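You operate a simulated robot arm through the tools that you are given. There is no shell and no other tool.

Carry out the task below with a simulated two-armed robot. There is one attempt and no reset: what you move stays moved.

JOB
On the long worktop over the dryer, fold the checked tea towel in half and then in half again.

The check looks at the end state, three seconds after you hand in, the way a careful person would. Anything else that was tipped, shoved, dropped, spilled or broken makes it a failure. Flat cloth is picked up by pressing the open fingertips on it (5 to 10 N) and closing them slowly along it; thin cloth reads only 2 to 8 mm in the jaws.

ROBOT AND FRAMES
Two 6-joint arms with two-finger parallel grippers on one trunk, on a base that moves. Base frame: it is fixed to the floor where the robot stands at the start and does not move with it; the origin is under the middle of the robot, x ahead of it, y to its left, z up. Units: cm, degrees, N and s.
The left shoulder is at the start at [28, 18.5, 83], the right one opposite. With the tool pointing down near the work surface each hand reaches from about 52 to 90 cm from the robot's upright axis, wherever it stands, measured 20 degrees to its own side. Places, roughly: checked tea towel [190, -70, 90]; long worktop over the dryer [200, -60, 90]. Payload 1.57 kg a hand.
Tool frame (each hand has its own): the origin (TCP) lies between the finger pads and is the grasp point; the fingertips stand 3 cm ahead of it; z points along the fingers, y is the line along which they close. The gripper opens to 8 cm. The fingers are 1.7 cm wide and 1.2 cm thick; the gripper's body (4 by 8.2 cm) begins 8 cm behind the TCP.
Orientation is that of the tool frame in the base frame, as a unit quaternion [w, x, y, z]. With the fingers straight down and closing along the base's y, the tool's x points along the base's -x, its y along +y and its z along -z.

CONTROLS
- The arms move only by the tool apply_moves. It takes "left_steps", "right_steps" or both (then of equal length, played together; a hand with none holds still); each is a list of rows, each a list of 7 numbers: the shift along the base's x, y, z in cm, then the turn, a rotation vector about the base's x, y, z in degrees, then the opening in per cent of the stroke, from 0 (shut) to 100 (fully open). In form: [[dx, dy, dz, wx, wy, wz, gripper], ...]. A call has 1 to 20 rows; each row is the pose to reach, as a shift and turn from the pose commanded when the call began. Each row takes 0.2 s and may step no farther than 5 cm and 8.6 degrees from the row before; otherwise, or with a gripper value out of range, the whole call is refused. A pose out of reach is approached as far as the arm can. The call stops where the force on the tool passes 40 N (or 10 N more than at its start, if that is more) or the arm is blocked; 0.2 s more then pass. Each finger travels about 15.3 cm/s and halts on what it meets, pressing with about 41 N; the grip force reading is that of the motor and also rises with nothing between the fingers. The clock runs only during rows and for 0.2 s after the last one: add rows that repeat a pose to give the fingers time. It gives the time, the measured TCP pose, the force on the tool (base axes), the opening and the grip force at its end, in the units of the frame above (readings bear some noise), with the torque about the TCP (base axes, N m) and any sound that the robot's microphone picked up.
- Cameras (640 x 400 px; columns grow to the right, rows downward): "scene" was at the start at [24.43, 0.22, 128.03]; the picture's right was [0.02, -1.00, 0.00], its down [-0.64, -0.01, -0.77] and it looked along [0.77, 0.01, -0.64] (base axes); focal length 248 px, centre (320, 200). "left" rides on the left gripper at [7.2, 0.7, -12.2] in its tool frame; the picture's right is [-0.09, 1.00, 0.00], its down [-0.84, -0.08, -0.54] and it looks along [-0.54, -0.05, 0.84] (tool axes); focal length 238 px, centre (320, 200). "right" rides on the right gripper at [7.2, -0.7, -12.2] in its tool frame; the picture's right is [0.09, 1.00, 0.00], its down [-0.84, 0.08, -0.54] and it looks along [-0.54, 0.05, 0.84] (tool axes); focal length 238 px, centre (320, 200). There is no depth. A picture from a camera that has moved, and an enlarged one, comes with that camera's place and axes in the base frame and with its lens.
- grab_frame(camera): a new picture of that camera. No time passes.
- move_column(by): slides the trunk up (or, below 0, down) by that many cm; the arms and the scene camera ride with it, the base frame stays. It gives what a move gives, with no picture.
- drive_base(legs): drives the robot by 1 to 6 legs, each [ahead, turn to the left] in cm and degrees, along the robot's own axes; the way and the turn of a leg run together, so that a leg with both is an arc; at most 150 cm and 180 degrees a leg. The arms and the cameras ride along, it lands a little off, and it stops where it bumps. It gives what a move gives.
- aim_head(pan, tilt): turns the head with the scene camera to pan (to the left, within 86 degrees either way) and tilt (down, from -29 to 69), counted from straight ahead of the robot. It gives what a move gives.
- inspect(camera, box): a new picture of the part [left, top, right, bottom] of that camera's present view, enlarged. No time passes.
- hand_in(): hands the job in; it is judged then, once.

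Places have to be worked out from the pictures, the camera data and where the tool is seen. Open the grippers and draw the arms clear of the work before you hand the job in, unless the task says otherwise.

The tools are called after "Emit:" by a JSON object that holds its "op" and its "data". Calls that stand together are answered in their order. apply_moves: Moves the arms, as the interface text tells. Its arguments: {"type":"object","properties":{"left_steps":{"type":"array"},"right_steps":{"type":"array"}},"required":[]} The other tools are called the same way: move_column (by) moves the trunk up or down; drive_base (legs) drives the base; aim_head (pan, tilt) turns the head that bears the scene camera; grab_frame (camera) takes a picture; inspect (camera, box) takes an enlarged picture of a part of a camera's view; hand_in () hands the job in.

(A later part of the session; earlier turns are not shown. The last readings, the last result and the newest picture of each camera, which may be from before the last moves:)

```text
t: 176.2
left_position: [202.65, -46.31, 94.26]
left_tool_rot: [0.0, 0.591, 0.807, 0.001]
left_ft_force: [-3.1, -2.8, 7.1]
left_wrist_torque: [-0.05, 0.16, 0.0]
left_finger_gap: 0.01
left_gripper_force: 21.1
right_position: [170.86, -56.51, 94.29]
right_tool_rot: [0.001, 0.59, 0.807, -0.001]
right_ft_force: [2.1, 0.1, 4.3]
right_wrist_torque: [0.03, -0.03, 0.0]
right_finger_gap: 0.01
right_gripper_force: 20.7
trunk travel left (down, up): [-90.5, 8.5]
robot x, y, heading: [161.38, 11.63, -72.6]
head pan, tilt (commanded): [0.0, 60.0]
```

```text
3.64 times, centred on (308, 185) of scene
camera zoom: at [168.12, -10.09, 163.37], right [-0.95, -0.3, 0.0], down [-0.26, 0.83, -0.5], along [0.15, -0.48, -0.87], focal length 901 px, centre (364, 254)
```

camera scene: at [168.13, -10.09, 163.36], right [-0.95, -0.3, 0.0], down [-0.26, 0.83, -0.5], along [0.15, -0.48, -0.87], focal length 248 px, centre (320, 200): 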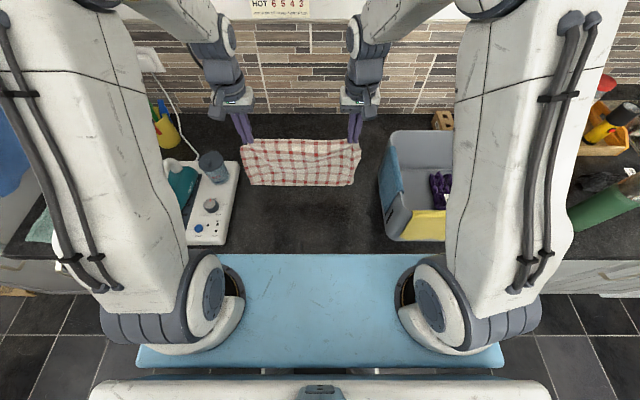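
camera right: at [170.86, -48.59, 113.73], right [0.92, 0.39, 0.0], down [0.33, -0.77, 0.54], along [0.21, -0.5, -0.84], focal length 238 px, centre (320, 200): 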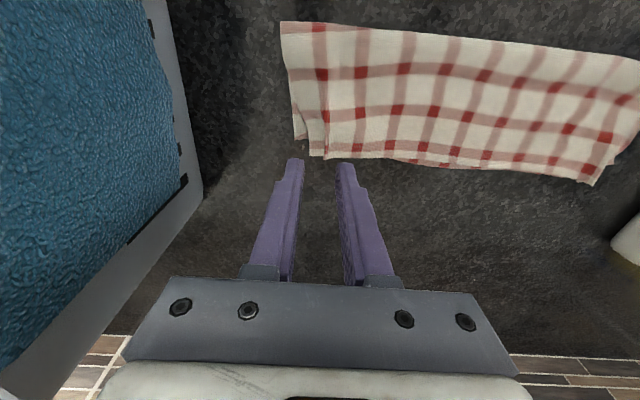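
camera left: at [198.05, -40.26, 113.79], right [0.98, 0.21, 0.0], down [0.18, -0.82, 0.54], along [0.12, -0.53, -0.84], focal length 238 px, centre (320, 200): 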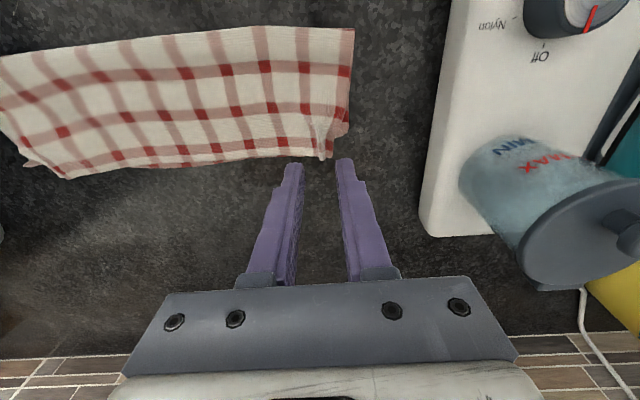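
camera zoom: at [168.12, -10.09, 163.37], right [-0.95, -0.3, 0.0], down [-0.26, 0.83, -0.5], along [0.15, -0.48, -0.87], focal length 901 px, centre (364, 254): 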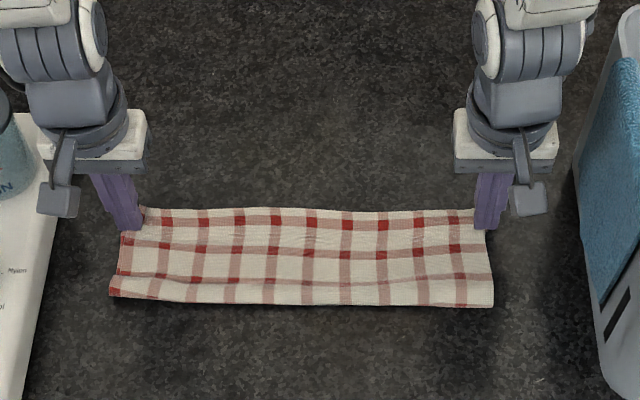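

Very neat now. I lift straight up and inspect.

Emit:
{"op": "apply_moves", "data": {"left_steps": [[0, 0, 0.8, 0, 0, 0, 0], [0, 0, 2.5, 0, 0, 0, 0], [0, 0, 6, 0, 0, 0, 0], [0, 0, 10, 0, 0, 0, 20], [0, 0, 12, 0, 0, 0, 38]], "right_steps": [[0, 0, 0.8, 0, 0, 0, 0], [0, 0, 2.5, 0, 0, 0, 0], [0, 0, 6, 0, 0, 0, 0], [0, 0, 10, 0, 0, 0, 20], [0, 0, 12, 0, 0, 0, 38]]}}

Emit:
{"op": "inspect", "data": {"camera": "scene", "box": [235, 150, 385, 244]}}

Emit:
{"op": "grab_frame", "data": {"camera": "left"}}

Emit:
{"op": "grab_frame", "data": {"camera": "right"}}

```text
t: 177.4
left_position: [202.81, -46.04, 106.4]
left_tool_rot: [0.0, 0.59, 0.808, 0.0]
left_ft_force: [0.6, 1.0, -0.3]
left_wrist_torque: [0.03, -0.03, 0.0]
left_finger_gap: 3.02
left_gripper_force: 0.1
right_position: [171.12, -56.49, 106.49]
right_tool_rot: [0.001, 0.59, 0.807, -0.001]
right_ft_force: [-0.1, 0.5, 0.4]
right_wrist_torque: [0.0, 0.0, -0.02]
right_finger_gap: 3.03
right_gripper_force: 0.1
trunk travel left (down, up): [-90.5, 8.5]
robot x, y, heading: [161.64, 11.18, -72.5]
head pan, tilt (commanded): [0.0, 60.0]
```

```text
4.26 times, centred on (310, 197) of scene
camera zoom: at [168.13, -10.1, 163.35], right [-0.95, -0.3, 0.0], down [-0.26, 0.83, -0.5], along [0.15, -0.48, -0.87], focal length 1054 px, centre (363, 213)
```

zoom: 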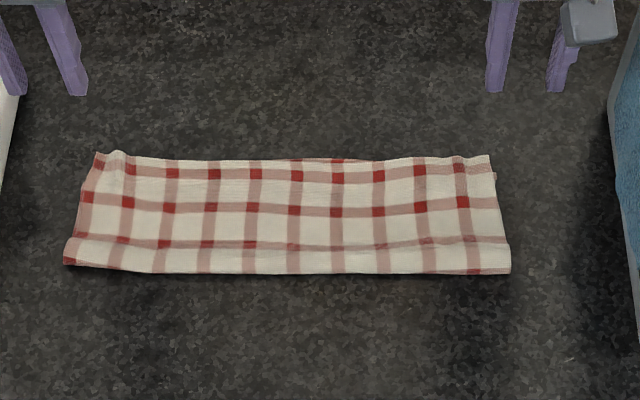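

```text
taken
camera left: at [201.39, -39.1, 118.64], right [0.98, 0.21, 0.0], down [0.18, -0.82, 0.54], along [0.12, -0.53, -0.84], focal length 238 px, centre (320, 200)
```

left: 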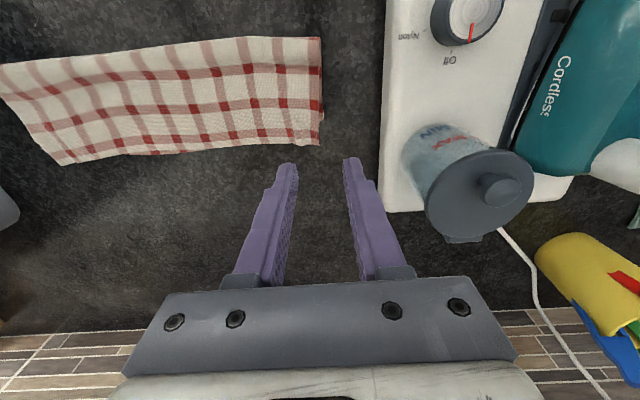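

```text
taken
camera right: at [168.16, -49.78, 118.63], right [0.92, 0.39, 0.0], down [0.33, -0.77, 0.54], along [0.21, -0.5, -0.84], focal length 238 px, centre (320, 200)
```

right: 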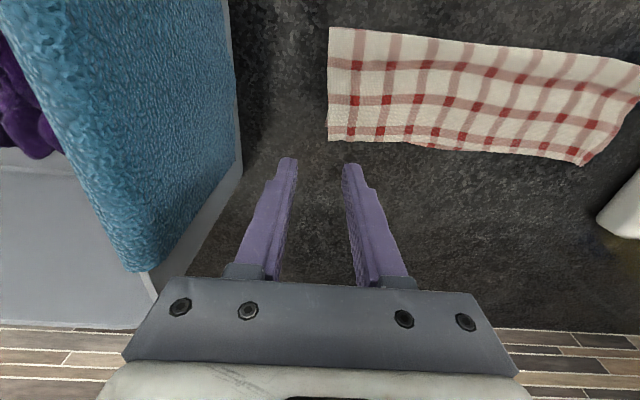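

The first fold is now neat (about 34 × 10.5 cm, closed edge toward me). For the second fold I'll hold the towel by its closed near edge, so both layers come along, and repeat the hang-and-lay method. I turn both tools 90° to close across that edge and hover over it.

Emit:
{"op": "apply_moves", "data": {"left_steps": [[-0.5, 0.43, 0, 0, 0, 7.5, 50], [-1.0, 0.87, 0, 0, 0, 15, 50], [-1.5, 1.3, 0, 0, 0, 22.5, 50], [-2.0, 1.74, 0, 0, 0, 30, 50], [-2.5, 2.17, 0, 0, 0, 37.5, 50], [-3.0, 2.6, 0, 0, 0, 45, 50], [-3.5, 3.04, 0, 0, 0, 52.5, 50], [-4.0, 3.47, 0, 0, 0, 60, 50], [-4.5, 3.9, 0, 0, 0, 67.5, 50], [-5.0, 4.34, 0, 0, 0, 75, 50], [-5.5, 4.77, 0, 0, 0, 82.5, 50], [-6.06, 5.21, 0, 0, 0, 90, 50], [-6.06, 5.21, -3, 0, 0, 90, 50], [-6.06, 5.21, -6, 0, 0, 90, 50], [-6.06, 5.21, -7.5, 0, 0, 90, 50]], "right_steps": [[0.14, 0.72, 0, 0, 0, -7.5, 50], [0.27, 1.45, 0, 0, 0, -15, 50], [0.41, 2.17, 0, 0, 0, -22.5, 50], [0.55, 2.9, 0, 0, 0, -30, 50], [0.68, 3.62, 0, 0, 0, -37.5, 50], [0.82, 4.35, 0, 0, 0, -45, 50], [0.96, 5.07, 0, 0, 0, -52.5, 50], [1.09, 5.8, 0, 0, 0, -60, 50], [1.23, 6.52, 0, 0, 0, -67.5, 50], [1.37, 7.25, 0, 0, 0, -75, 50], [1.5, 7.97, 0, 0, 0, -82.5, 50], [1.64, 8.7, 0, 0, 0, -90, 50], [1.64, 8.7, -3, 0, 0, -90, 50], [1.64, 8.7, -6, 0, 0, -90, 50], [1.64, 8.7, -7.5, 0, 0, -90, 50]]}}

Emit:
{"op": "inspect", "data": {"camera": "scene", "box": [220, 130, 396, 240]}}

Emit:
{"op": "grab_frame", "data": {"camera": "left"}}

Emit:
{"op": "grab_frame", "data": {"camera": "right"}}

```text
t: 180.6
left_position: [196.66, -41.25, 98.62]
left_tool_rot: [0.0, -0.153, 0.988, 0.0]
left_ft_force: [0.6, -0.4, -0.1]
left_wrist_torque: [0.02, 0.02, 0.04]
left_finger_gap: 3.99
left_gripper_force: 0.0
right_position: [172.4, -47.84, 98.84]
right_tool_rot: [0.001, 0.988, 0.153, -0.002]
right_ft_force: [0.3, -0.2, -0.4]
right_wrist_torque: [0.01, 0.03, 0.01]
right_finger_gap: 4.02
right_gripper_force: 0.0
trunk travel left (down, up): [-90.5, 8.5]
robot x, y, heading: [161.39, 11.27, -72.7]
head pan, tilt (commanded): [0.0, 60.0]
```

```text
3.64 times, centred on (308, 185) of scene
camera zoom: at [168.15, -10.14, 163.36], right [-0.95, -0.3, 0.0], down [-0.26, 0.83, -0.5], along [0.15, -0.48, -0.87], focal length 901 px, centre (364, 254)
```

zoom: 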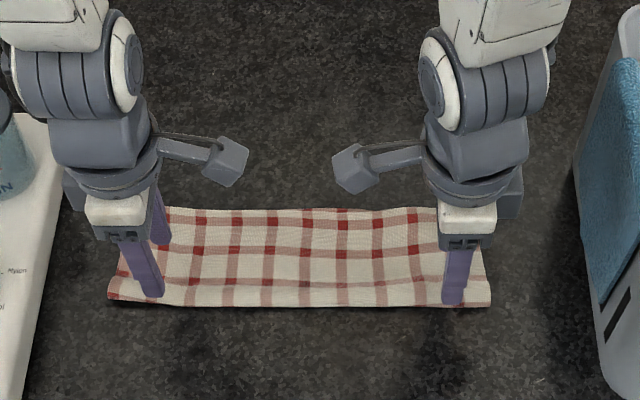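

```text
taken
camera left: at [189.61, -42.64, 110.92], right [-0.21, 0.98, 0.0], down [0.82, 0.18, 0.54], along [0.53, 0.12, -0.84], focal length 238 px, centre (320, 200)
```

left: 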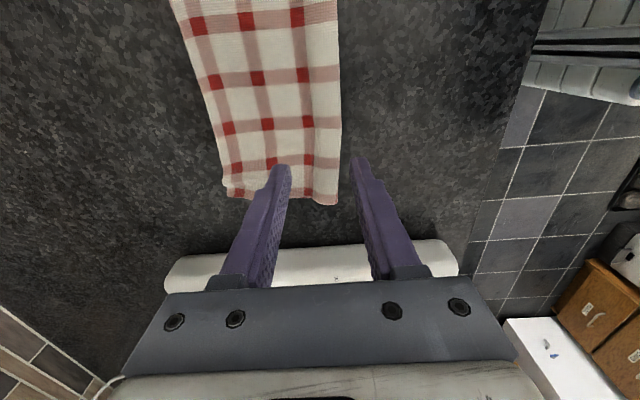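

```text
taken
camera right: at [179.12, -45.03, 111.03], right [0.39, -0.92, 0.0], down [-0.77, -0.33, 0.54], along [-0.5, -0.21, -0.84], focal length 238 px, centre (320, 200)
```

right: 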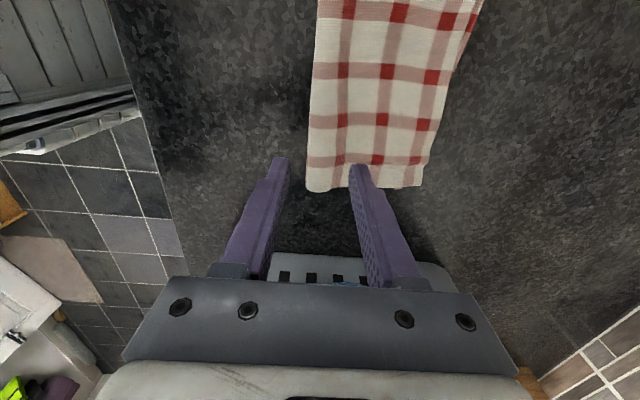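

The closed edge lies about 59 ahead, just inside both near fingers. I lower to contact.

Emit:
{"op": "apply_moves", "data": {"left_steps": [[-0.18, 0.57, -1.5, 0, 0, 0, 50], [-0.18, 0.57, -3.0, 0, 0, 0, 50], [-0.18, 0.57, -3.8, 0, 0, 0, 50], [-0.18, 0.57, -4.2, 0, 0, 0, 50], [-0.18, 0.57, -4.35, 0, 0, 0, 50], [-0.18, 0.57, -4.35, 0, 0, 0, 50]], "right_steps": [[0, 0, -1.5, 0, 0, 0, 50], [0, 0, -3.0, 0, 0, 0, 50], [0, 0, -4.0, 0, 0, 0, 50], [0, 0, -4.4, 0, 0, 0, 50], [0, 0, -4.55, 0, 0, 0, 50], [0, 0, -4.55, 0, 0, 0, 50]]}}

Emit:
{"op": "grab_frame", "data": {"camera": "left"}}

Emit:
{"op": "grab_frame", "data": {"camera": "right"}}

```text
t: 182.0
left_position: [196.34, -40.59, 94.31]
left_tool_rot: [0.0, -0.154, 0.988, 0.0]
left_ft_force: [-0.2, -0.3, -0.2]
left_wrist_torque: [0.01, 0.02, 0.02]
left_finger_gap: 3.99
left_gripper_force: 0.1
right_position: [172.53, -47.81, 94.32]
right_tool_rot: [0.0, 0.988, 0.153, -0.001]
right_ft_force: [-0.6, -0.4, 0.0]
right_wrist_torque: [-0.02, -0.01, 0.0]
right_finger_gap: 3.97
right_gripper_force: 0.0
trunk travel left (down, up): [-90.5, 8.5]
robot x, y, heading: [161.29, 11.91, -72.2]
head pan, tilt (commanded): [0.0, 60.0]
```

```text
taken
camera left: at [189.44, -42.09, 106.69], right [-0.21, 0.98, 0.0], down [0.82, 0.18, 0.54], along [0.53, 0.12, -0.84], focal length 238 px, centre (320, 200)
```

left: 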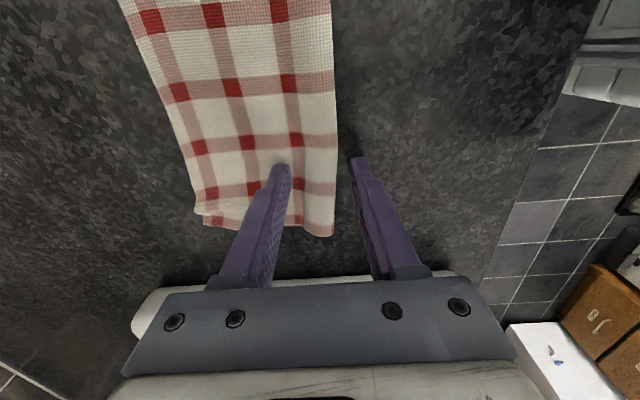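

```text
taken
camera right: at [179.18, -44.95, 106.43], right [0.39, -0.92, 0.0], down [-0.77, -0.33, 0.54], along [-0.5, -0.21, -0.84], focal length 238 px, centre (320, 200)
```

right: 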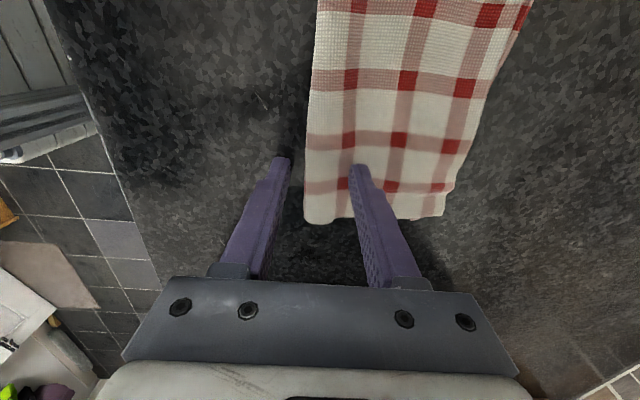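

Well placed: near fingers just outside the closed edge, far fingers on the towel. I press lightly.

Emit:
{"op": "apply_moves", "data": {"left_steps": [[0, 0, -0.08, 0, 0, 0, 50], [0, 0, -0.14, 0, 0, 0, 50], [0, 0, -0.14, 0, 0, 0, 50]], "right_steps": [[0, 0, -0.08, 0, 0, 0, 50], [0, 0, -0.14, 0, 0, 0, 50], [0, 0, -0.14, 0, 0, 0, 50]]}}

```text
t: 182.8
left_position: [196.35, -40.39, 94.26]
left_tool_rot: [0.0, -0.152, 0.988, 0.0]
left_ft_force: [-0.3, 0.5, -0.4]
left_wrist_torque: [0.02, -0.01, -0.01]
left_finger_gap: 3.99
left_gripper_force: 0.0
right_position: [172.56, -47.91, 94.11]
right_tool_rot: [0.002, 0.988, 0.153, -0.002]
right_ft_force: [-2.7, -1.1, 14.7]
right_wrist_torque: [-0.3, -0.06, -0.03]
right_finger_gap: 3.94
right_gripper_force: 0.0
trunk travel left (down, up): [-90.5, 8.5]
robot x, y, heading: [161.23, 11.38, -72.5]
head pan, tilt (commanded): [0.0, 60.0]
```

Right 15 N, left not yet. I balance both and begin closing slowly.

Emit:
{"op": "apply_moves", "data": {"left_steps": [[0, 0, -0.08, 0, 0, 0, 50], [0, 0, -0.14, 0, 0, 0, 50], [0, 0, -0.14, 0, 0, 0, 50]], "right_steps": [[0, 0, 0.05, 0, 0, 0, 50], [0, 0, 0.05, 0, 0, 0, 50], [0, 0, 0.05, 0, 0, 0, 50]]}}

```text
t: 183.6
left_position: [196.31, -40.4, 94.14]
left_tool_rot: [0.0, -0.152, 0.988, 0.0]
left_ft_force: [-0.4, -0.8, 5.3]
left_wrist_torque: [-0.16, -0.02, -0.04]
left_finger_gap: 4.06
left_gripper_force: 0.1
right_position: [172.61, -47.9, 94.22]
right_tool_rot: [0.001, 0.988, 0.153, 0.0]
right_ft_force: [0.7, -1.1, 12.4]
right_wrist_torque: [-0.34, -0.14, 0.01]
right_finger_gap: 4.05
right_gripper_force: 0.3
trunk travel left (down, up): [-90.5, 8.5]
robot x, y, heading: [161.3, 10.87, -72.4]
head pan, tilt (commanded): [0.0, 60.0]
```

Emit:
{"op": "apply_moves", "data": {"left_steps": [[0, 0, -0.02, 0, 0, 0, 47], [0, 0, -0.02, 0, 0, 0, 44], [0, 0, -0.02, 0, 0, 0, 41], [0, 0, -0.02, 0, 0, 0, 38], [0, 0, -0.02, 0, 0, 0, 35], [0, 0, -0.02, 0, 0, 0, 32], [0, 0, -0.02, 0, 0, 0, 29], [0, 0, -0.02, 0, 0, 0, 26], [0, 0, -0.02, 0, 0, 0, 23]], "right_steps": [[0, 0, 0.03, 0, 0, 0, 47], [0, 0, 0.03, 0, 0, 0, 44], [0, 0, 0.03, 0, 0, 0, 41], [0, 0, 0.03, 0, 0, 0, 38], [0, 0, 0.03, 0, 0, 0, 35], [0, 0, 0.03, 0, 0, 0, 32], [0, 0, 0.03, 0, 0, 0, 29], [0, 0, 0.03, 0, 0, 0, 26], [0, 0, 0.03, 0, 0, 0, 23]]}}

Emit:
{"op": "grab_frame", "data": {"camera": "left"}}

Emit:
{"op": "grab_frame", "data": {"camera": "right"}}

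Emit:
{"op": "inspect", "data": {"camera": "scene", "box": [220, 130, 396, 240]}}

```text
t: 185.6
left_position: [196.3, -40.46, 94.15]
left_tool_rot: [0.0, -0.152, 0.988, 0.0]
left_ft_force: [1.0, 0.8, 13.4]
left_wrist_torque: [-0.15, -0.05, 0.0]
left_finger_gap: 1.86
left_gripper_force: 0.1
right_position: [172.58, -47.82, 94.19]
right_tool_rot: [0.0, 0.988, 0.154, -0.001]
right_ft_force: [0.2, 0.5, 2.3]
right_wrist_torque: [-0.03, -0.04, 0.0]
right_finger_gap: 1.81
right_gripper_force: 0.0
trunk travel left (down, up): [-90.5, 8.5]
robot x, y, heading: [161.49, 11.55, -72.7]
head pan, tilt (commanded): [0.0, 60.0]
```

```text
taken
camera left: at [189.45, -41.97, 106.48], right [-0.21, 0.98, 0.0], down [0.82, 0.18, 0.54], along [0.53, 0.11, -0.84], focal length 238 px, centre (320, 200)
```

left: 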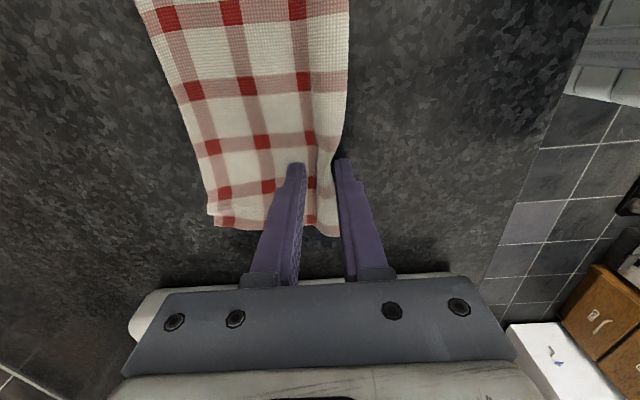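

```text
taken
camera right: at [179.18, -44.91, 106.39], right [0.39, -0.92, 0.0], down [-0.77, -0.33, 0.54], along [-0.5, -0.21, -0.84], focal length 238 px, centre (320, 200)
```

right: 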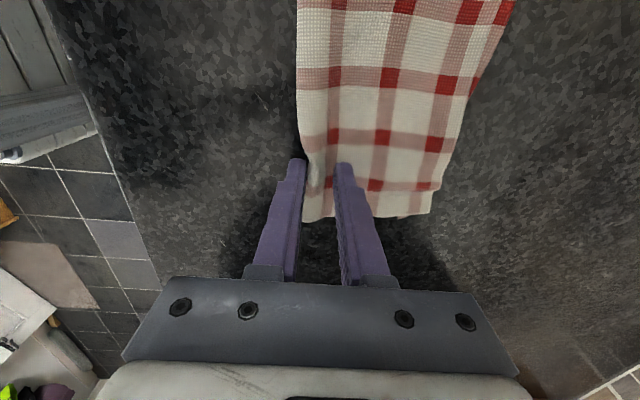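

```text
3.64 times, centred on (308, 185) of scene
camera zoom: at [168.11, -10.07, 163.37], right [-0.95, -0.3, 0.0], down [-0.26, 0.83, -0.5], along [0.15, -0.48, -0.87], focal length 901 px, centre (364, 254)
```

zoom: 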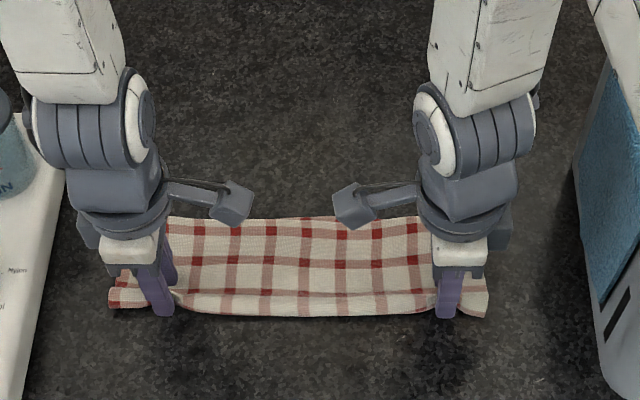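

The closed edge is bulging up between the fingers as intended. I finish closing.

Emit:
{"op": "apply_moves", "data": {"left_steps": [[0, 0, 0, 0, 0, 0, 20], [0, 0, 0, 0, 0, 0, 17], [0, 0, 0, 0, 0, 0, 14], [0, 0, 0, 0, 0, 0, 11], [0, 0, 0, 0, 0, 0, 8], [0, 0, 0, 0, 0, 0, 5], [0, 0, 0, 0, 0, 0, 2], [0, 0, 0, 0, 0, 0, 0], [0, 0, 0, 0, 0, 0, 0], [0, 0, 0, 0, 0, 0, 0]], "right_steps": [[0, 0, -0.06, 0, 0, 0, 20], [0, 0, -0.06, 0, 0, 0, 17], [0, 0, -0.06, 0, 0, 0, 14], [0, 0, -0.06, 0, 0, 0, 11], [0, 0, -0.06, 0, 0, 0, 8], [0, 0, -0.06, 0, 0, 0, 5], [0, 0, -0.06, 0, 0, 0, 2], [0, 0, -0.06, 0, 0, 0, 0], [0, 0, -0.06, 0, 0, 0, 0], [0, 0, -0.06, 0, 0, 0, 0]]}}

Emit:
{"op": "grab_frame", "data": {"camera": "left"}}

Emit:
{"op": "grab_frame", "data": {"camera": "right"}}

Emit:
{"op": "inspect", "data": {"camera": "scene", "box": [220, 130, 396, 240]}}

```text
t: 187.8
left_position: [196.26, -40.34, 94.1]
left_tool_rot: [0.0, -0.153, 0.988, 0.0]
left_ft_force: [-1.1, 1.2, 7.7]
left_wrist_torque: [-0.03, 0.02, 0.0]
left_finger_gap: 0.28
left_gripper_force: 23.9
right_position: [172.67, -47.9, 94.13]
right_tool_rot: [0.001, 0.988, 0.153, 0.0]
right_ft_force: [0.0, 0.5, 14.7]
right_wrist_torque: [-0.13, -0.07, -0.04]
right_finger_gap: 0.28
right_gripper_force: 23.9
trunk travel left (down, up): [-90.5, 8.5]
robot x, y, heading: [161.15, 11.24, -72.6]
head pan, tilt (commanded): [0.0, 60.0]
```

```text
taken
camera left: at [189.44, -41.92, 106.49], right [-0.21, 0.98, 0.0], down [0.82, 0.18, 0.54], along [0.53, 0.12, -0.84], focal length 238 px, centre (320, 200)
```

left: 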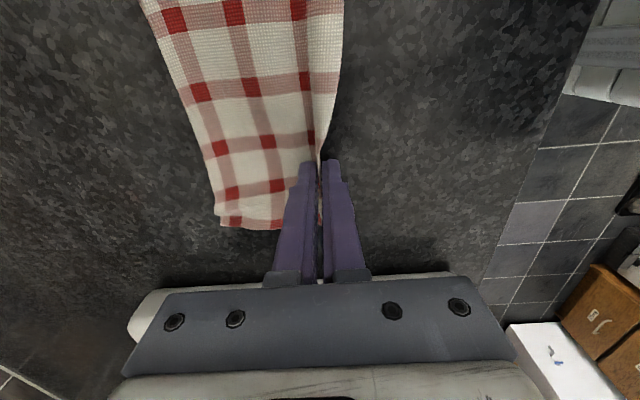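

```text
taken
camera right: at [179.2, -44.91, 106.36], right [0.39, -0.92, 0.0], down [-0.77, -0.33, 0.54], along [-0.5, -0.21, -0.84], focal length 238 px, centre (320, 200)
```

right: 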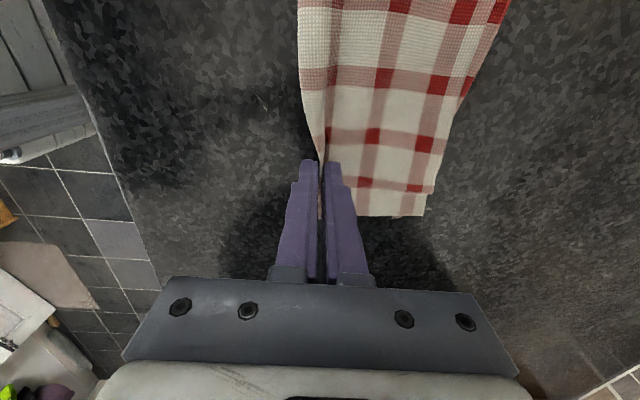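

```text
3.64 times, centred on (308, 185) of scene
camera zoom: at [168.12, -10.03, 163.37], right [-0.95, -0.3, 0.0], down [-0.26, 0.83, -0.5], along [0.15, -0.48, -0.87], focal length 901 px, centre (364, 254)
```

zoom: 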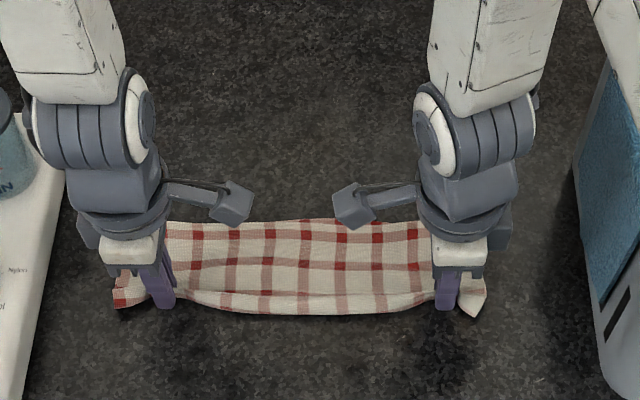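

Both gripped (2.8 mm). I lift a few centimetres to see whether both layers come along.

Emit:
{"op": "apply_moves", "data": {"left_steps": [[0, 0, 1.5, 0, 0, 0, 0], [0, 0, 3.0, 0, 0, 0, 0], [0, 0, 4.5, 0, 0, 0, 0], [0, 0, 6.0, 0, 0, 0, 0], [0, 0, 6.0, 0, 0, 0, 0]], "right_steps": [[0, 0, 1.5, 0, 0, 0, 0], [0, 0, 3.0, 0, 0, 0, 0], [0, 0, 4.5, 0, 0, 0, 0], [0, 0, 6.0, 0, 0, 0, 0], [0, 0, 6.0, 0, 0, 0, 0]]}}

Emit:
{"op": "inspect", "data": {"camera": "scene", "box": [220, 130, 396, 240]}}

Emit:
{"op": "grab_frame", "data": {"camera": "left"}}

Emit:
{"op": "grab_frame", "data": {"camera": "right"}}

```text
t: 189.0
left_position: [196.39, -40.49, 100.11]
left_tool_rot: [0.0, -0.153, 0.988, 0.0]
left_ft_force: [0.0, 0.0, -0.4]
left_wrist_torque: [-0.04, 0.02, 0.0]
left_finger_gap: 0.28
left_gripper_force: 23.8
right_position: [172.55, -47.68, 100.16]
right_tool_rot: [0.0, 0.988, 0.153, -0.001]
right_ft_force: [0.5, -0.3, 0.9]
right_wrist_torque: [0.01, -0.03, 0.01]
right_finger_gap: 0.27
right_gripper_force: 24.2
trunk travel left (down, up): [-90.5, 8.5]
robot x, y, heading: [161.26, 11.62, -72.5]
head pan, tilt (commanded): [0.0, 60.0]
```

```text
3.64 times, centred on (308, 185) of scene
camera zoom: at [168.13, -10.1, 163.36], right [-0.95, -0.3, 0.0], down [-0.26, 0.83, -0.5], along [0.15, -0.48, -0.87], focal length 901 px, centre (364, 254)
```

zoom: 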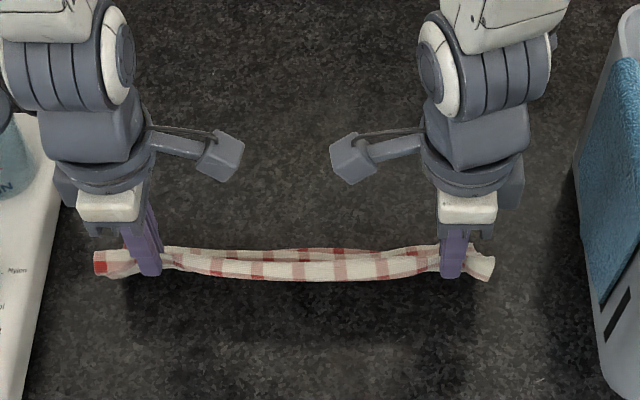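

```text
taken
camera left: at [189.52, -42.03, 112.38], right [-0.21, 0.98, 0.0], down [0.82, 0.18, 0.54], along [0.53, 0.12, -0.84], focal length 238 px, centre (320, 200)
```

left: 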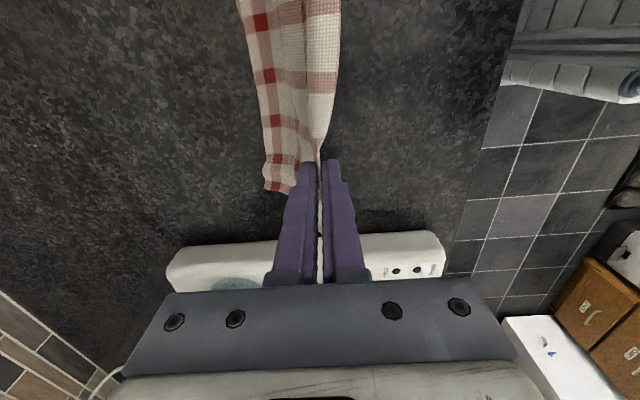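

```text
taken
camera right: at [179.24, -44.94, 112.35], right [0.39, -0.92, 0.0], down [-0.77, -0.33, 0.54], along [-0.5, -0.21, -0.84], focal length 238 px, centre (320, 200)
```

right: 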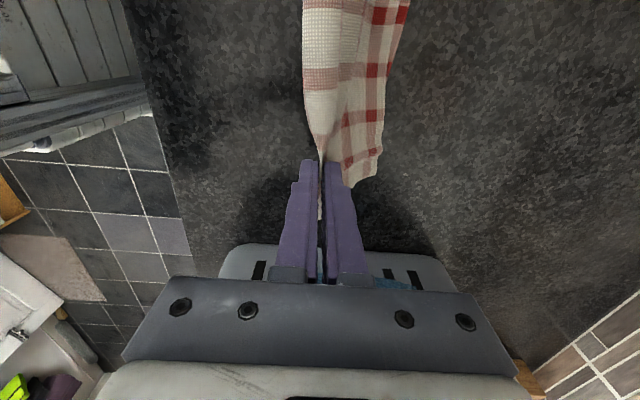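

Both layers lift together, and the far part stayed flat on the worktop, so the towel is already close to the second half-fold. I lower slightly back so that half lies flat, then look.

Emit:
{"op": "apply_moves", "data": {"left_steps": [[-0.1, 0.3, -0.6, 0, 0, 0, 0], [-0.2, 0.65, -1.2, 0, 0, 0, 0], [-0.3, 0.95, -1.8, 0, 0, 0, 0], [-0.3, 0.95, -1.8, 0, 0, 0, 0]], "right_steps": [[-0.1, 0.3, -0.6, 0, 0, 0, 0], [-0.2, 0.65, -1.2, 0, 0, 0, 0], [-0.3, 0.95, -1.8, 0, 0, 0, 0], [-0.3, 0.95, -1.8, 0, 0, 0, 0]]}}

Emit:
{"op": "inspect", "data": {"camera": "scene", "box": [240, 170, 380, 258]}}

Emit:
{"op": "grab_frame", "data": {"camera": "left"}}

Emit:
{"op": "grab_frame", "data": {"camera": "right"}}

```text
t: 190.0
left_position: [196.3, -39.46, 98.29]
left_tool_rot: [0.0, -0.153, 0.988, 0.0]
left_ft_force: [-0.6, 0.2, -0.6]
left_wrist_torque: [0.02, 0.0, -0.01]
left_finger_gap: 0.28
left_gripper_force: 23.7
right_position: [172.32, -46.79, 98.3]
right_tool_rot: [0.0, 0.988, 0.153, -0.001]
right_ft_force: [0.3, 0.8, 0.3]
right_wrist_torque: [0.0, 0.0, -0.02]
right_finger_gap: 0.28
right_gripper_force: 24.0
trunk travel left (down, up): [-90.5, 8.5]
robot x, y, heading: [161.28, 11.1, -72.3]
head pan, tilt (commanded): [0.0, 60.0]
```

```text
4.55 times, centred on (310, 214) of scene
camera zoom: at [168.15, -10.13, 163.35], right [-0.95, -0.3, 0.0], down [-0.26, 0.83, -0.5], along [0.15, -0.48, -0.87], focal length 1126 px, centre (366, 136)
```

zoom: 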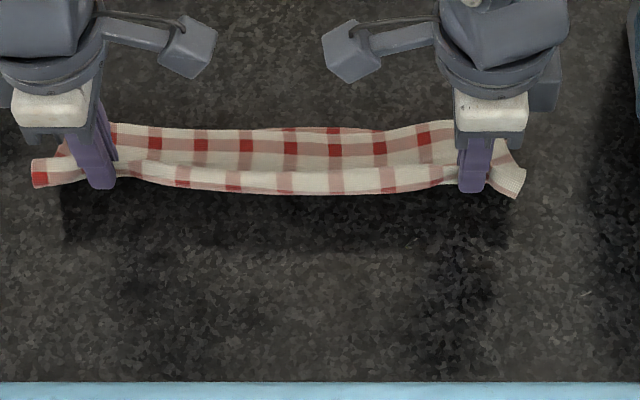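

```text
taken
camera left: at [189.29, -41.06, 110.58], right [-0.21, 0.98, 0.0], down [0.82, 0.18, 0.54], along [0.53, 0.12, -0.84], focal length 238 px, centre (320, 200)
```

left: 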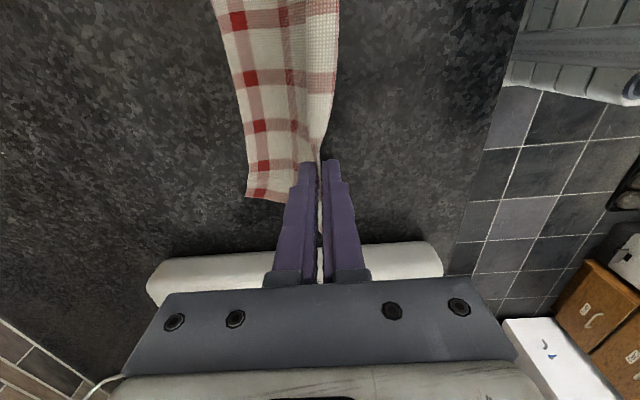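

```text
taken
camera right: at [179.0, -43.93, 110.47], right [0.39, -0.92, 0.0], down [-0.77, -0.33, 0.54], along [-0.5, -0.21, -0.84], focal length 238 px, centre (320, 200)
```

right: 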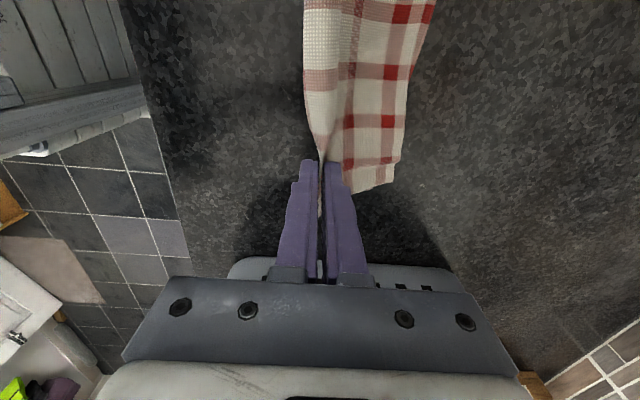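

The stack hangs straight from the hands with about half laid flat ahead (open edges near 65). I now carry the closed edge forward and down onto the open edges.

Emit:
{"op": "apply_moves", "data": {"left_steps": [[0.2, -0.65, 0.1, 0, 0, 0, 0], [0.42, -1.33, 0.0, 0, 0, 0, 0], [0.82, -2.57, -0.4, 0, 0, 0, 0], [1.06, -3.34, -1.2, 0, 0, 0, 0], [1.21, -3.81, -2.0, 0, 0, 0, 0], [1.3, -4.1, -2.7, 0, 0, 0, 0], [1.3, -4.1, -2.7, 0, 0, 0, 0]], "right_steps": [[0.2, -0.65, 0.1, 0, 0, 0, 0], [0.42, -1.33, 0.0, 0, 0, 0, 0], [0.82, -2.57, -0.4, 0, 0, 0, 0], [1.06, -3.34, -1.2, 0, 0, 0, 0], [1.21, -3.81, -2.0, 0, 0, 0, 0], [1.3, -4.1, -2.7, 0, 0, 0, 0], [1.3, -4.1, -2.7, 0, 0, 0, 0]]}}

Emit:
{"op": "inspect", "data": {"camera": "scene", "box": [240, 170, 380, 258]}}

Emit:
{"op": "grab_frame", "data": {"camera": "left"}}

Emit:
{"op": "grab_frame", "data": {"camera": "right"}}

```text
t: 191.6
left_position: [197.36, -43.83, 95.69]
left_tool_rot: [0.0, -0.154, 0.988, 0.001]
left_ft_force: [-0.3, 0.7, 0.5]
left_wrist_torque: [-0.03, -0.03, -0.05]
left_finger_gap: 0.26
left_gripper_force: 23.8
right_position: [173.53, -50.98, 95.57]
right_tool_rot: [0.001, 0.988, 0.152, -0.001]
right_ft_force: [0.0, -0.3, -0.3]
right_wrist_torque: [-0.03, 0.02, -0.01]
right_finger_gap: 0.24
right_gripper_force: 24.0
trunk travel left (down, up): [-90.5, 8.5]
robot x, y, heading: [161.46, 11.7, -72.7]
head pan, tilt (commanded): [0.0, 60.0]
```

```text
4.55 times, centred on (310, 214) of scene
camera zoom: at [168.15, -10.13, 163.35], right [-0.95, -0.3, 0.0], down [-0.26, 0.83, -0.5], along [0.15, -0.48, -0.87], focal length 1126 px, centre (366, 136)
```

zoom: 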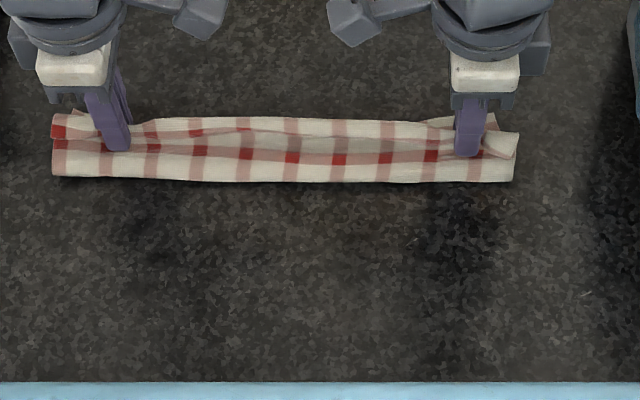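

```text
taken
camera left: at [190.54, -45.27, 108.02], right [-0.21, 0.98, 0.0], down [0.82, 0.18, 0.54], along [0.53, 0.12, -0.84], focal length 238 px, centre (320, 200)
```

left: 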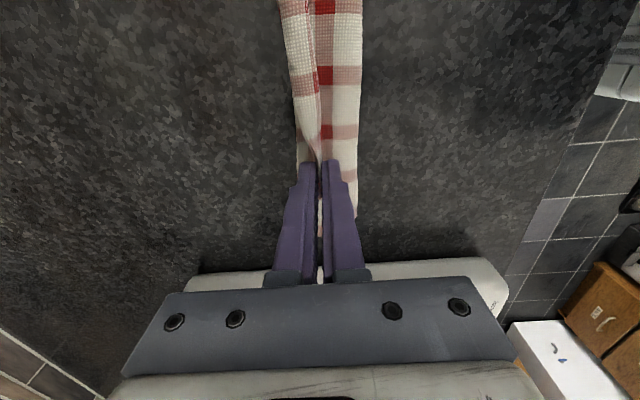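

```text
taken
camera right: at [180.2, -48.07, 107.8], right [0.39, -0.92, 0.0], down [-0.77, -0.33, 0.54], along [-0.5, -0.21, -0.84], focal length 238 px, centre (320, 200)
```

right: 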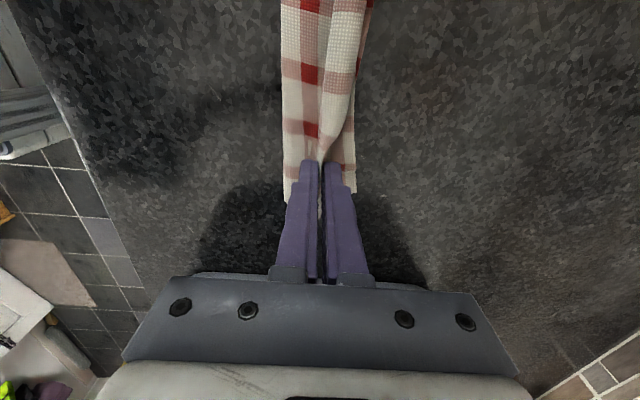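

I zoom in to see how the closed edge lies between the hands.

Emit:
{"op": "inspect", "data": {"camera": "scene", "box": [248, 188, 304, 223]}}

Emit:
{"op": "inspect", "data": {"camera": "scene", "box": [304, 188, 360, 223]}}

```text
11.43 times, centred on (276, 206) of scene
camera zoom: at [168.15, -10.13, 163.35], right [-0.95, -0.3, 0.0], down [-0.26, 0.83, -0.5], along [0.15, -0.48, -0.87], focal length 2831 px, centre (823, 137)
```

zoom: 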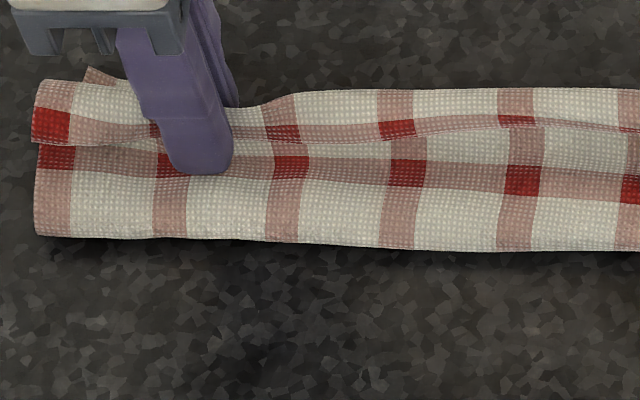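

```text
11.43 times, centred on (332, 206) of scene
camera zoom: at [168.15, -10.13, 163.35], right [-0.95, -0.3, 0.0], down [-0.26, 0.83, -0.5], along [0.15, -0.48, -0.87], focal length 2831 px, centre (183, 137)
```

zoom: 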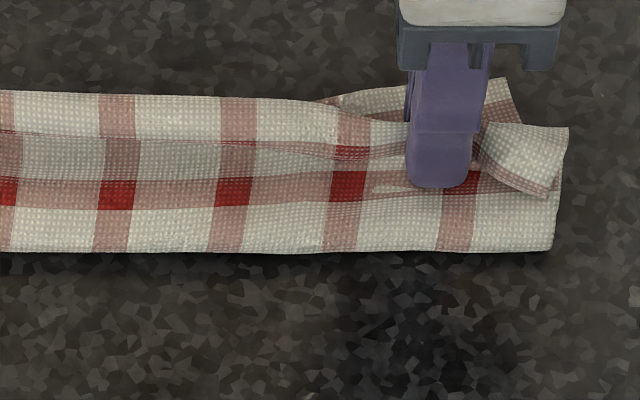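

The closed edge flops back toward me by about 1.5 cm in the middle. While still holding it, I move back slightly and tilt both hands (wrists leaning away from me) so the held edge turns forward and lies flat.

Emit:
{"op": "apply_moves", "data": {"left_steps": [[-0.2, 0.6, 0.5, 0, 0, 0, 0], [-0.39, 1.24, 0.8, 0, 0, 0, 0], [-0.28, 0.9, 0.65, 7.15, 2.27, 0, 0], [-0.17, 0.55, 0.45, 14.3, 4.54, 0, 0], [-0.06, 0.2, 0.2, 21.45, 6.8, 0, 0], [0.05, -0.15, -0.1, 28.6, 9.07, 0, 0], [0.15, -0.45, -0.4, 35.75, 11.34, 0, 0], [0.24, -0.76, -0.7, 42.9, 13.6, 0, 0], [0.24, -0.76, -0.7, 42.9, 13.6, 0, 0]], "right_steps": [[-0.2, 0.6, 0.5, 0, 0, 0, 0], [-0.39, 1.24, 0.8, 0, 0, 0, 0], [-0.28, 0.9, 0.65, 7.15, 2.27, 0, 0], [-0.17, 0.55, 0.45, 14.3, 4.54, 0, 0], [-0.06, 0.2, 0.2, 21.45, 6.8, 0, 0], [0.05, -0.15, -0.1, 28.6, 9.07, 0, 0], [0.15, -0.45, -0.4, 35.75, 11.34, 0, 0], [0.24, -0.76, -0.7, 42.9, 13.6, 0, 0], [0.24, -0.76, -0.7, 42.9, 13.6, 0, 0]]}}

Emit:
{"op": "inspect", "data": {"camera": "scene", "box": [240, 170, 380, 258]}}

Emit:
{"op": "grab_frame", "data": {"camera": "scene"}}

```text
t: 193.6
left_position: [197.75, -44.4, 94.85]
left_tool_rot: [-0.059, -0.142, 0.913, 0.379]
left_ft_force: [-0.2, -0.8, -0.5]
left_wrist_torque: [0.01, 0.0, 0.01]
left_finger_gap: 0.25
left_gripper_force: 24.5
right_position: [173.91, -51.82, 94.88]
right_tool_rot: [-0.378, 0.913, 0.142, -0.06]
right_ft_force: [-0.3, 0.6, 0.2]
right_wrist_torque: [0.02, -0.01, 0.04]
right_finger_gap: 0.28
right_gripper_force: 23.9
trunk travel left (down, up): [-90.5, 8.5]
robot x, y, heading: [161.19, 11.03, -72.2]
head pan, tilt (commanded): [0.0, 60.0]
```

```text
4.55 times, centred on (310, 214) of scene
camera zoom: at [168.16, -10.17, 163.35], right [-0.95, -0.3, 0.0], down [-0.26, 0.83, -0.5], along [0.15, -0.48, -0.87], focal length 1126 px, centre (366, 136)
```

zoom: 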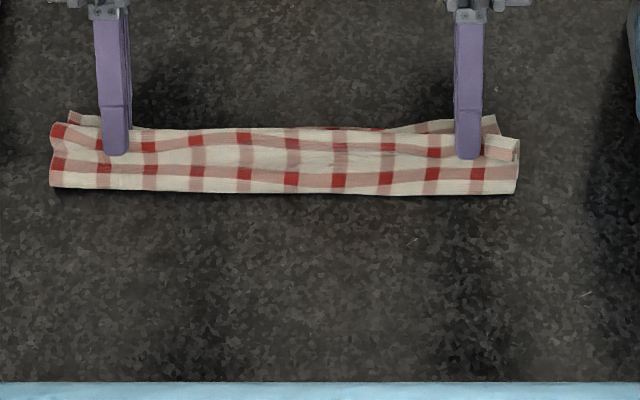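

```text
taken
camera scene: at [168.16, -10.17, 163.35], right [-0.95, -0.3, 0.0], down [-0.26, 0.83, -0.5], along [0.15, -0.48, -0.87], focal length 248 px, centre (320, 200)
```

scene: 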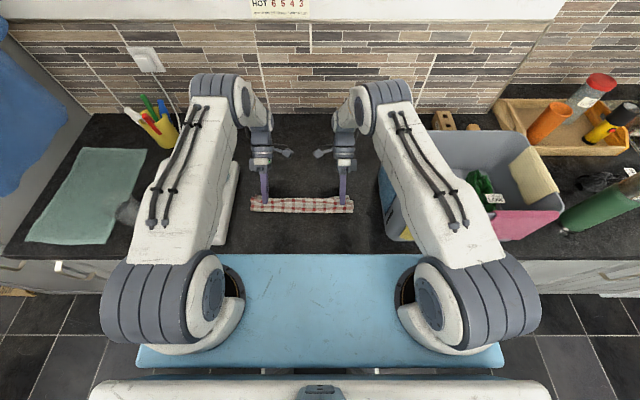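

The tilt worked beautifully: the closed edge now lies forward on the open edges. I open slightly and withdraw the fingers along their own axis (forward and up).

Emit:
{"op": "apply_moves", "data": {"left_steps": [[0, 0, 0, 0, 0, 0, 4], [0, 0, 0.05, 0, 0, 0, 8], [0, 0, 0.1, 0, 0, 0, 12], [0, 0, 0.1, 0, 0, 0, 12], [0.2, -0.6, 0.7, 0, 0, 0, 12], [0.42, -1.33, 1.5, 0, 0, 0, 12], [0.85, -2.7, 2.9, 0, 0, 0, 12], [1.3, -4.0, 4.4, 0, 0, 0, 12], [1.3, -4.0, 8, 0, 0, 0, 12], [1.3, -4.0, 11, 0, 0, 0, 12]], "right_steps": [[0, 0, 0, 0, 0, 0, 4], [0, 0, 0.05, 0, 0, 0, 8], [0, 0, 0.1, 0, 0, 0, 12], [0, 0, 0.1, 0, 0, 0, 12], [0.2, -0.6, 0.7, 0, 0, 0, 12], [0.42, -1.33, 1.5, 0, 0, 0, 12], [0.85, -2.7, 2.9, 0, 0, 0, 12], [1.3, -4.0, 4.4, 0, 0, 0, 12], [1.3, -4.0, 8, 0, 0, 0, 12], [1.3, -4.0, 11, 0, 0, 0, 12]]}}

Emit:
{"op": "inspect", "data": {"camera": "scene", "box": [240, 170, 380, 258]}}

Emit:
{"op": "inspect", "data": {"camera": "scene", "box": [244, 188, 300, 223]}}

Emit:
{"op": "inspect", "data": {"camera": "scene", "box": [304, 188, 360, 223]}}

```text
t: 195.8
left_position: [198.67, -48.39, 106.01]
left_tool_rot: [-0.058, -0.141, 0.913, 0.378]
left_ft_force: [-0.6, -0.2, -0.3]
left_wrist_torque: [-0.02, 0.0, -0.02]
left_finger_gap: 0.92
left_gripper_force: 0.1
right_position: [175.2, -55.64, 105.97]
right_tool_rot: [-0.379, 0.913, 0.142, -0.059]
right_ft_force: [0.7, 0.1, -0.2]
right_wrist_torque: [0.01, 0.01, 0.02]
right_finger_gap: 0.97
right_gripper_force: 0.1
trunk travel left (down, up): [-90.5, 8.5]
robot x, y, heading: [161.16, 11.18, -72.1]
head pan, tilt (commanded): [0.0, 60.0]
```

```text
4.55 times, centred on (310, 214) of scene
camera zoom: at [168.14, -10.1, 163.35], right [-0.95, -0.3, 0.0], down [-0.26, 0.83, -0.5], along [0.15, -0.48, -0.87], focal length 1126 px, centre (366, 136)
```

zoom: 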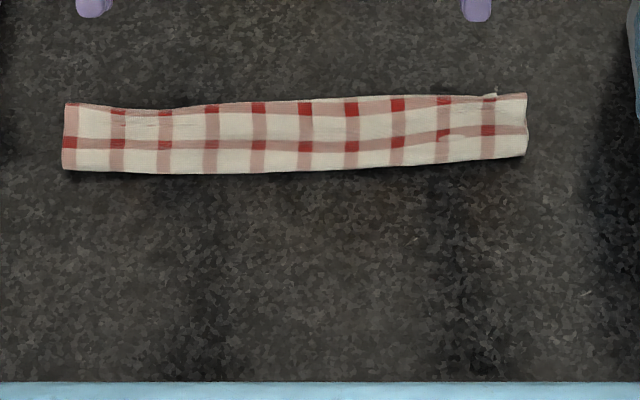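

```text
11.43 times, centred on (272, 206) of scene
camera zoom: at [168.14, -10.1, 163.35], right [-0.95, -0.3, 0.0], down [-0.26, 0.83, -0.5], along [0.15, -0.48, -0.87], focal length 2831 px, centre (869, 137)
```

zoom: 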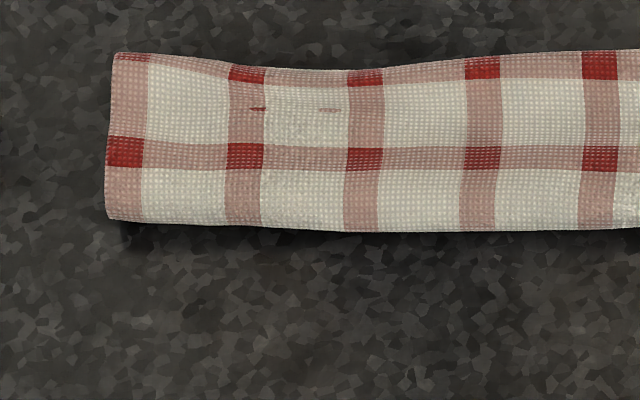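

```text
11.43 times, centred on (332, 206) of scene
camera zoom: at [168.14, -10.1, 163.35], right [-0.95, -0.3, 0.0], down [-0.26, 0.83, -0.5], along [0.15, -0.48, -0.87], focal length 2831 px, centre (183, 137)
```

zoom: 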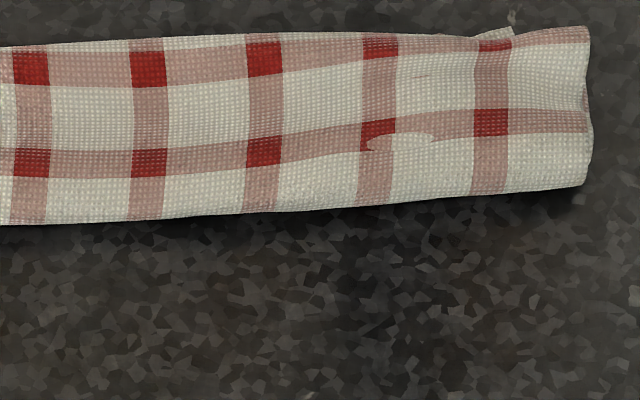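

The towel is now a neat four-layer strip of about 34.5 × 6 cm, a quarter of its original area. I raise both hands, turn them upright, and open the grippers.

Emit:
{"op": "apply_moves", "data": {"left_steps": [[0, 0, 3, 0, 0, 0, 20], [0, 0, 6, 0, 0, 0, 30], [0, 0, 8, -7.15, -2.27, 0, 40], [0, 0, 8, -14.3, -4.54, 0, 50], [0, 0, 8, -21.45, -6.8, 0, 60], [0, 0, 8, -28.6, -9.07, 0, 60], [0, 0, 8, -35.75, -11.34, 0, 60], [0, 0, 8, -42.9, -13.6, 0, 60], [0, 0, 10, -42.9, -13.6, 0, 60]], "right_steps": [[0, 0, 3, 0, 0, 0, 20], [0, 0, 6, 0, 0, 0, 30], [0, 0, 8, -7.15, -2.27, 0, 40], [0, 0, 8, -14.3, -4.54, 0, 50], [0, 0, 8, -21.45, -6.8, 0, 60], [0, 0, 8, -28.6, -9.07, 0, 60], [0, 0, 8, -35.75, -11.34, 0, 60], [0, 0, 8, -42.9, -13.6, 0, 60], [0, 0, 10, -42.9, -13.6, 0, 60]]}}

Emit:
{"op": "grab_frame", "data": {"camera": "scene"}}

Emit:
{"op": "inspect", "data": {"camera": "scene", "box": [240, 170, 380, 258]}}

Emit:
{"op": "grab_frame", "data": {"camera": "left"}}

Emit:
{"op": "grab_frame", "data": {"camera": "right"}}

```text
t: 197.8
left_position: [198.95, -48.54, 116.0]
left_tool_rot: [0.0, -0.153, 0.988, -0.001]
left_ft_force: [0.2, 0.6, 0.0]
left_wrist_torque: [0.0, -0.02, 0.0]
left_finger_gap: 4.79
left_gripper_force: 0.0
right_position: [175.21, -55.78, 115.98]
right_tool_rot: [0.001, 0.988, 0.153, -0.001]
right_ft_force: [-0.7, -0.3, 0.2]
right_wrist_torque: [-0.02, 0.03, 0.02]
right_finger_gap: 4.78
right_gripper_force: 0.1
trunk travel left (down, up): [-90.5, 8.5]
robot x, y, heading: [161.26, 11.73, -72.6]
head pan, tilt (commanded): [0.0, 60.0]
```

```text
taken
camera scene: at [168.14, -10.1, 163.35], right [-0.95, -0.3, 0.0], down [-0.26, 0.83, -0.5], along [0.15, -0.48, -0.87], focal length 248 px, centre (320, 200)
```

scene: 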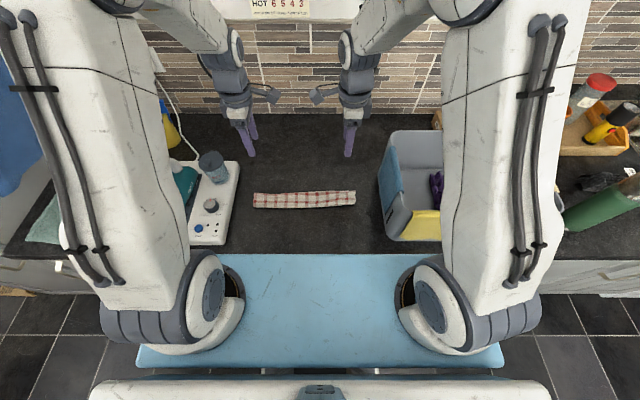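

```text
4.55 times, centred on (310, 214) of scene
camera zoom: at [168.14, -10.1, 163.35], right [-0.95, -0.3, 0.0], down [-0.26, 0.83, -0.5], along [0.15, -0.48, -0.87], focal length 1126 px, centre (366, 136)
```

zoom: 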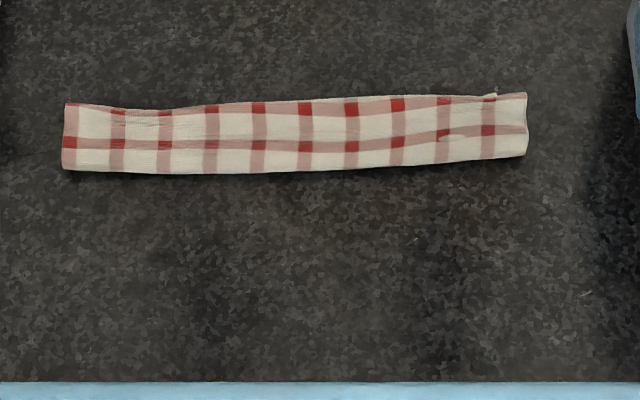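

```text
taken
camera left: at [192.03, -49.9, 128.26], right [-0.21, 0.98, 0.0], down [0.82, 0.18, 0.54], along [0.53, 0.11, -0.84], focal length 238 px, centre (320, 200)
```

left: 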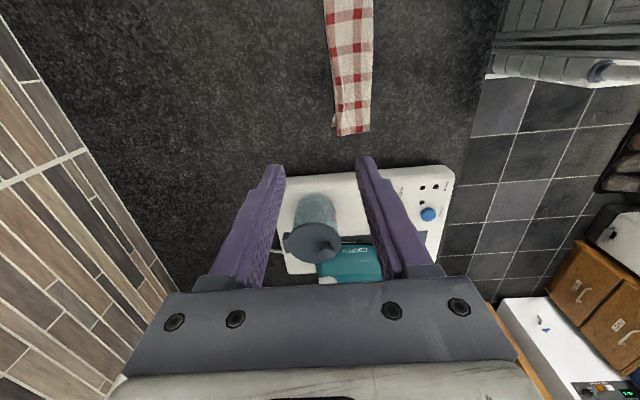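

```text
taken
camera right: at [181.78, -52.92, 128.21], right [0.39, -0.92, 0.0], down [-0.77, -0.33, 0.54], along [-0.5, -0.21, -0.84], focal length 238 px, centre (320, 200)
```

right: 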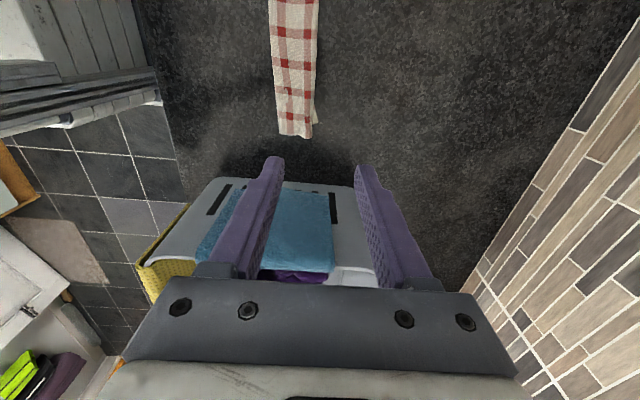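

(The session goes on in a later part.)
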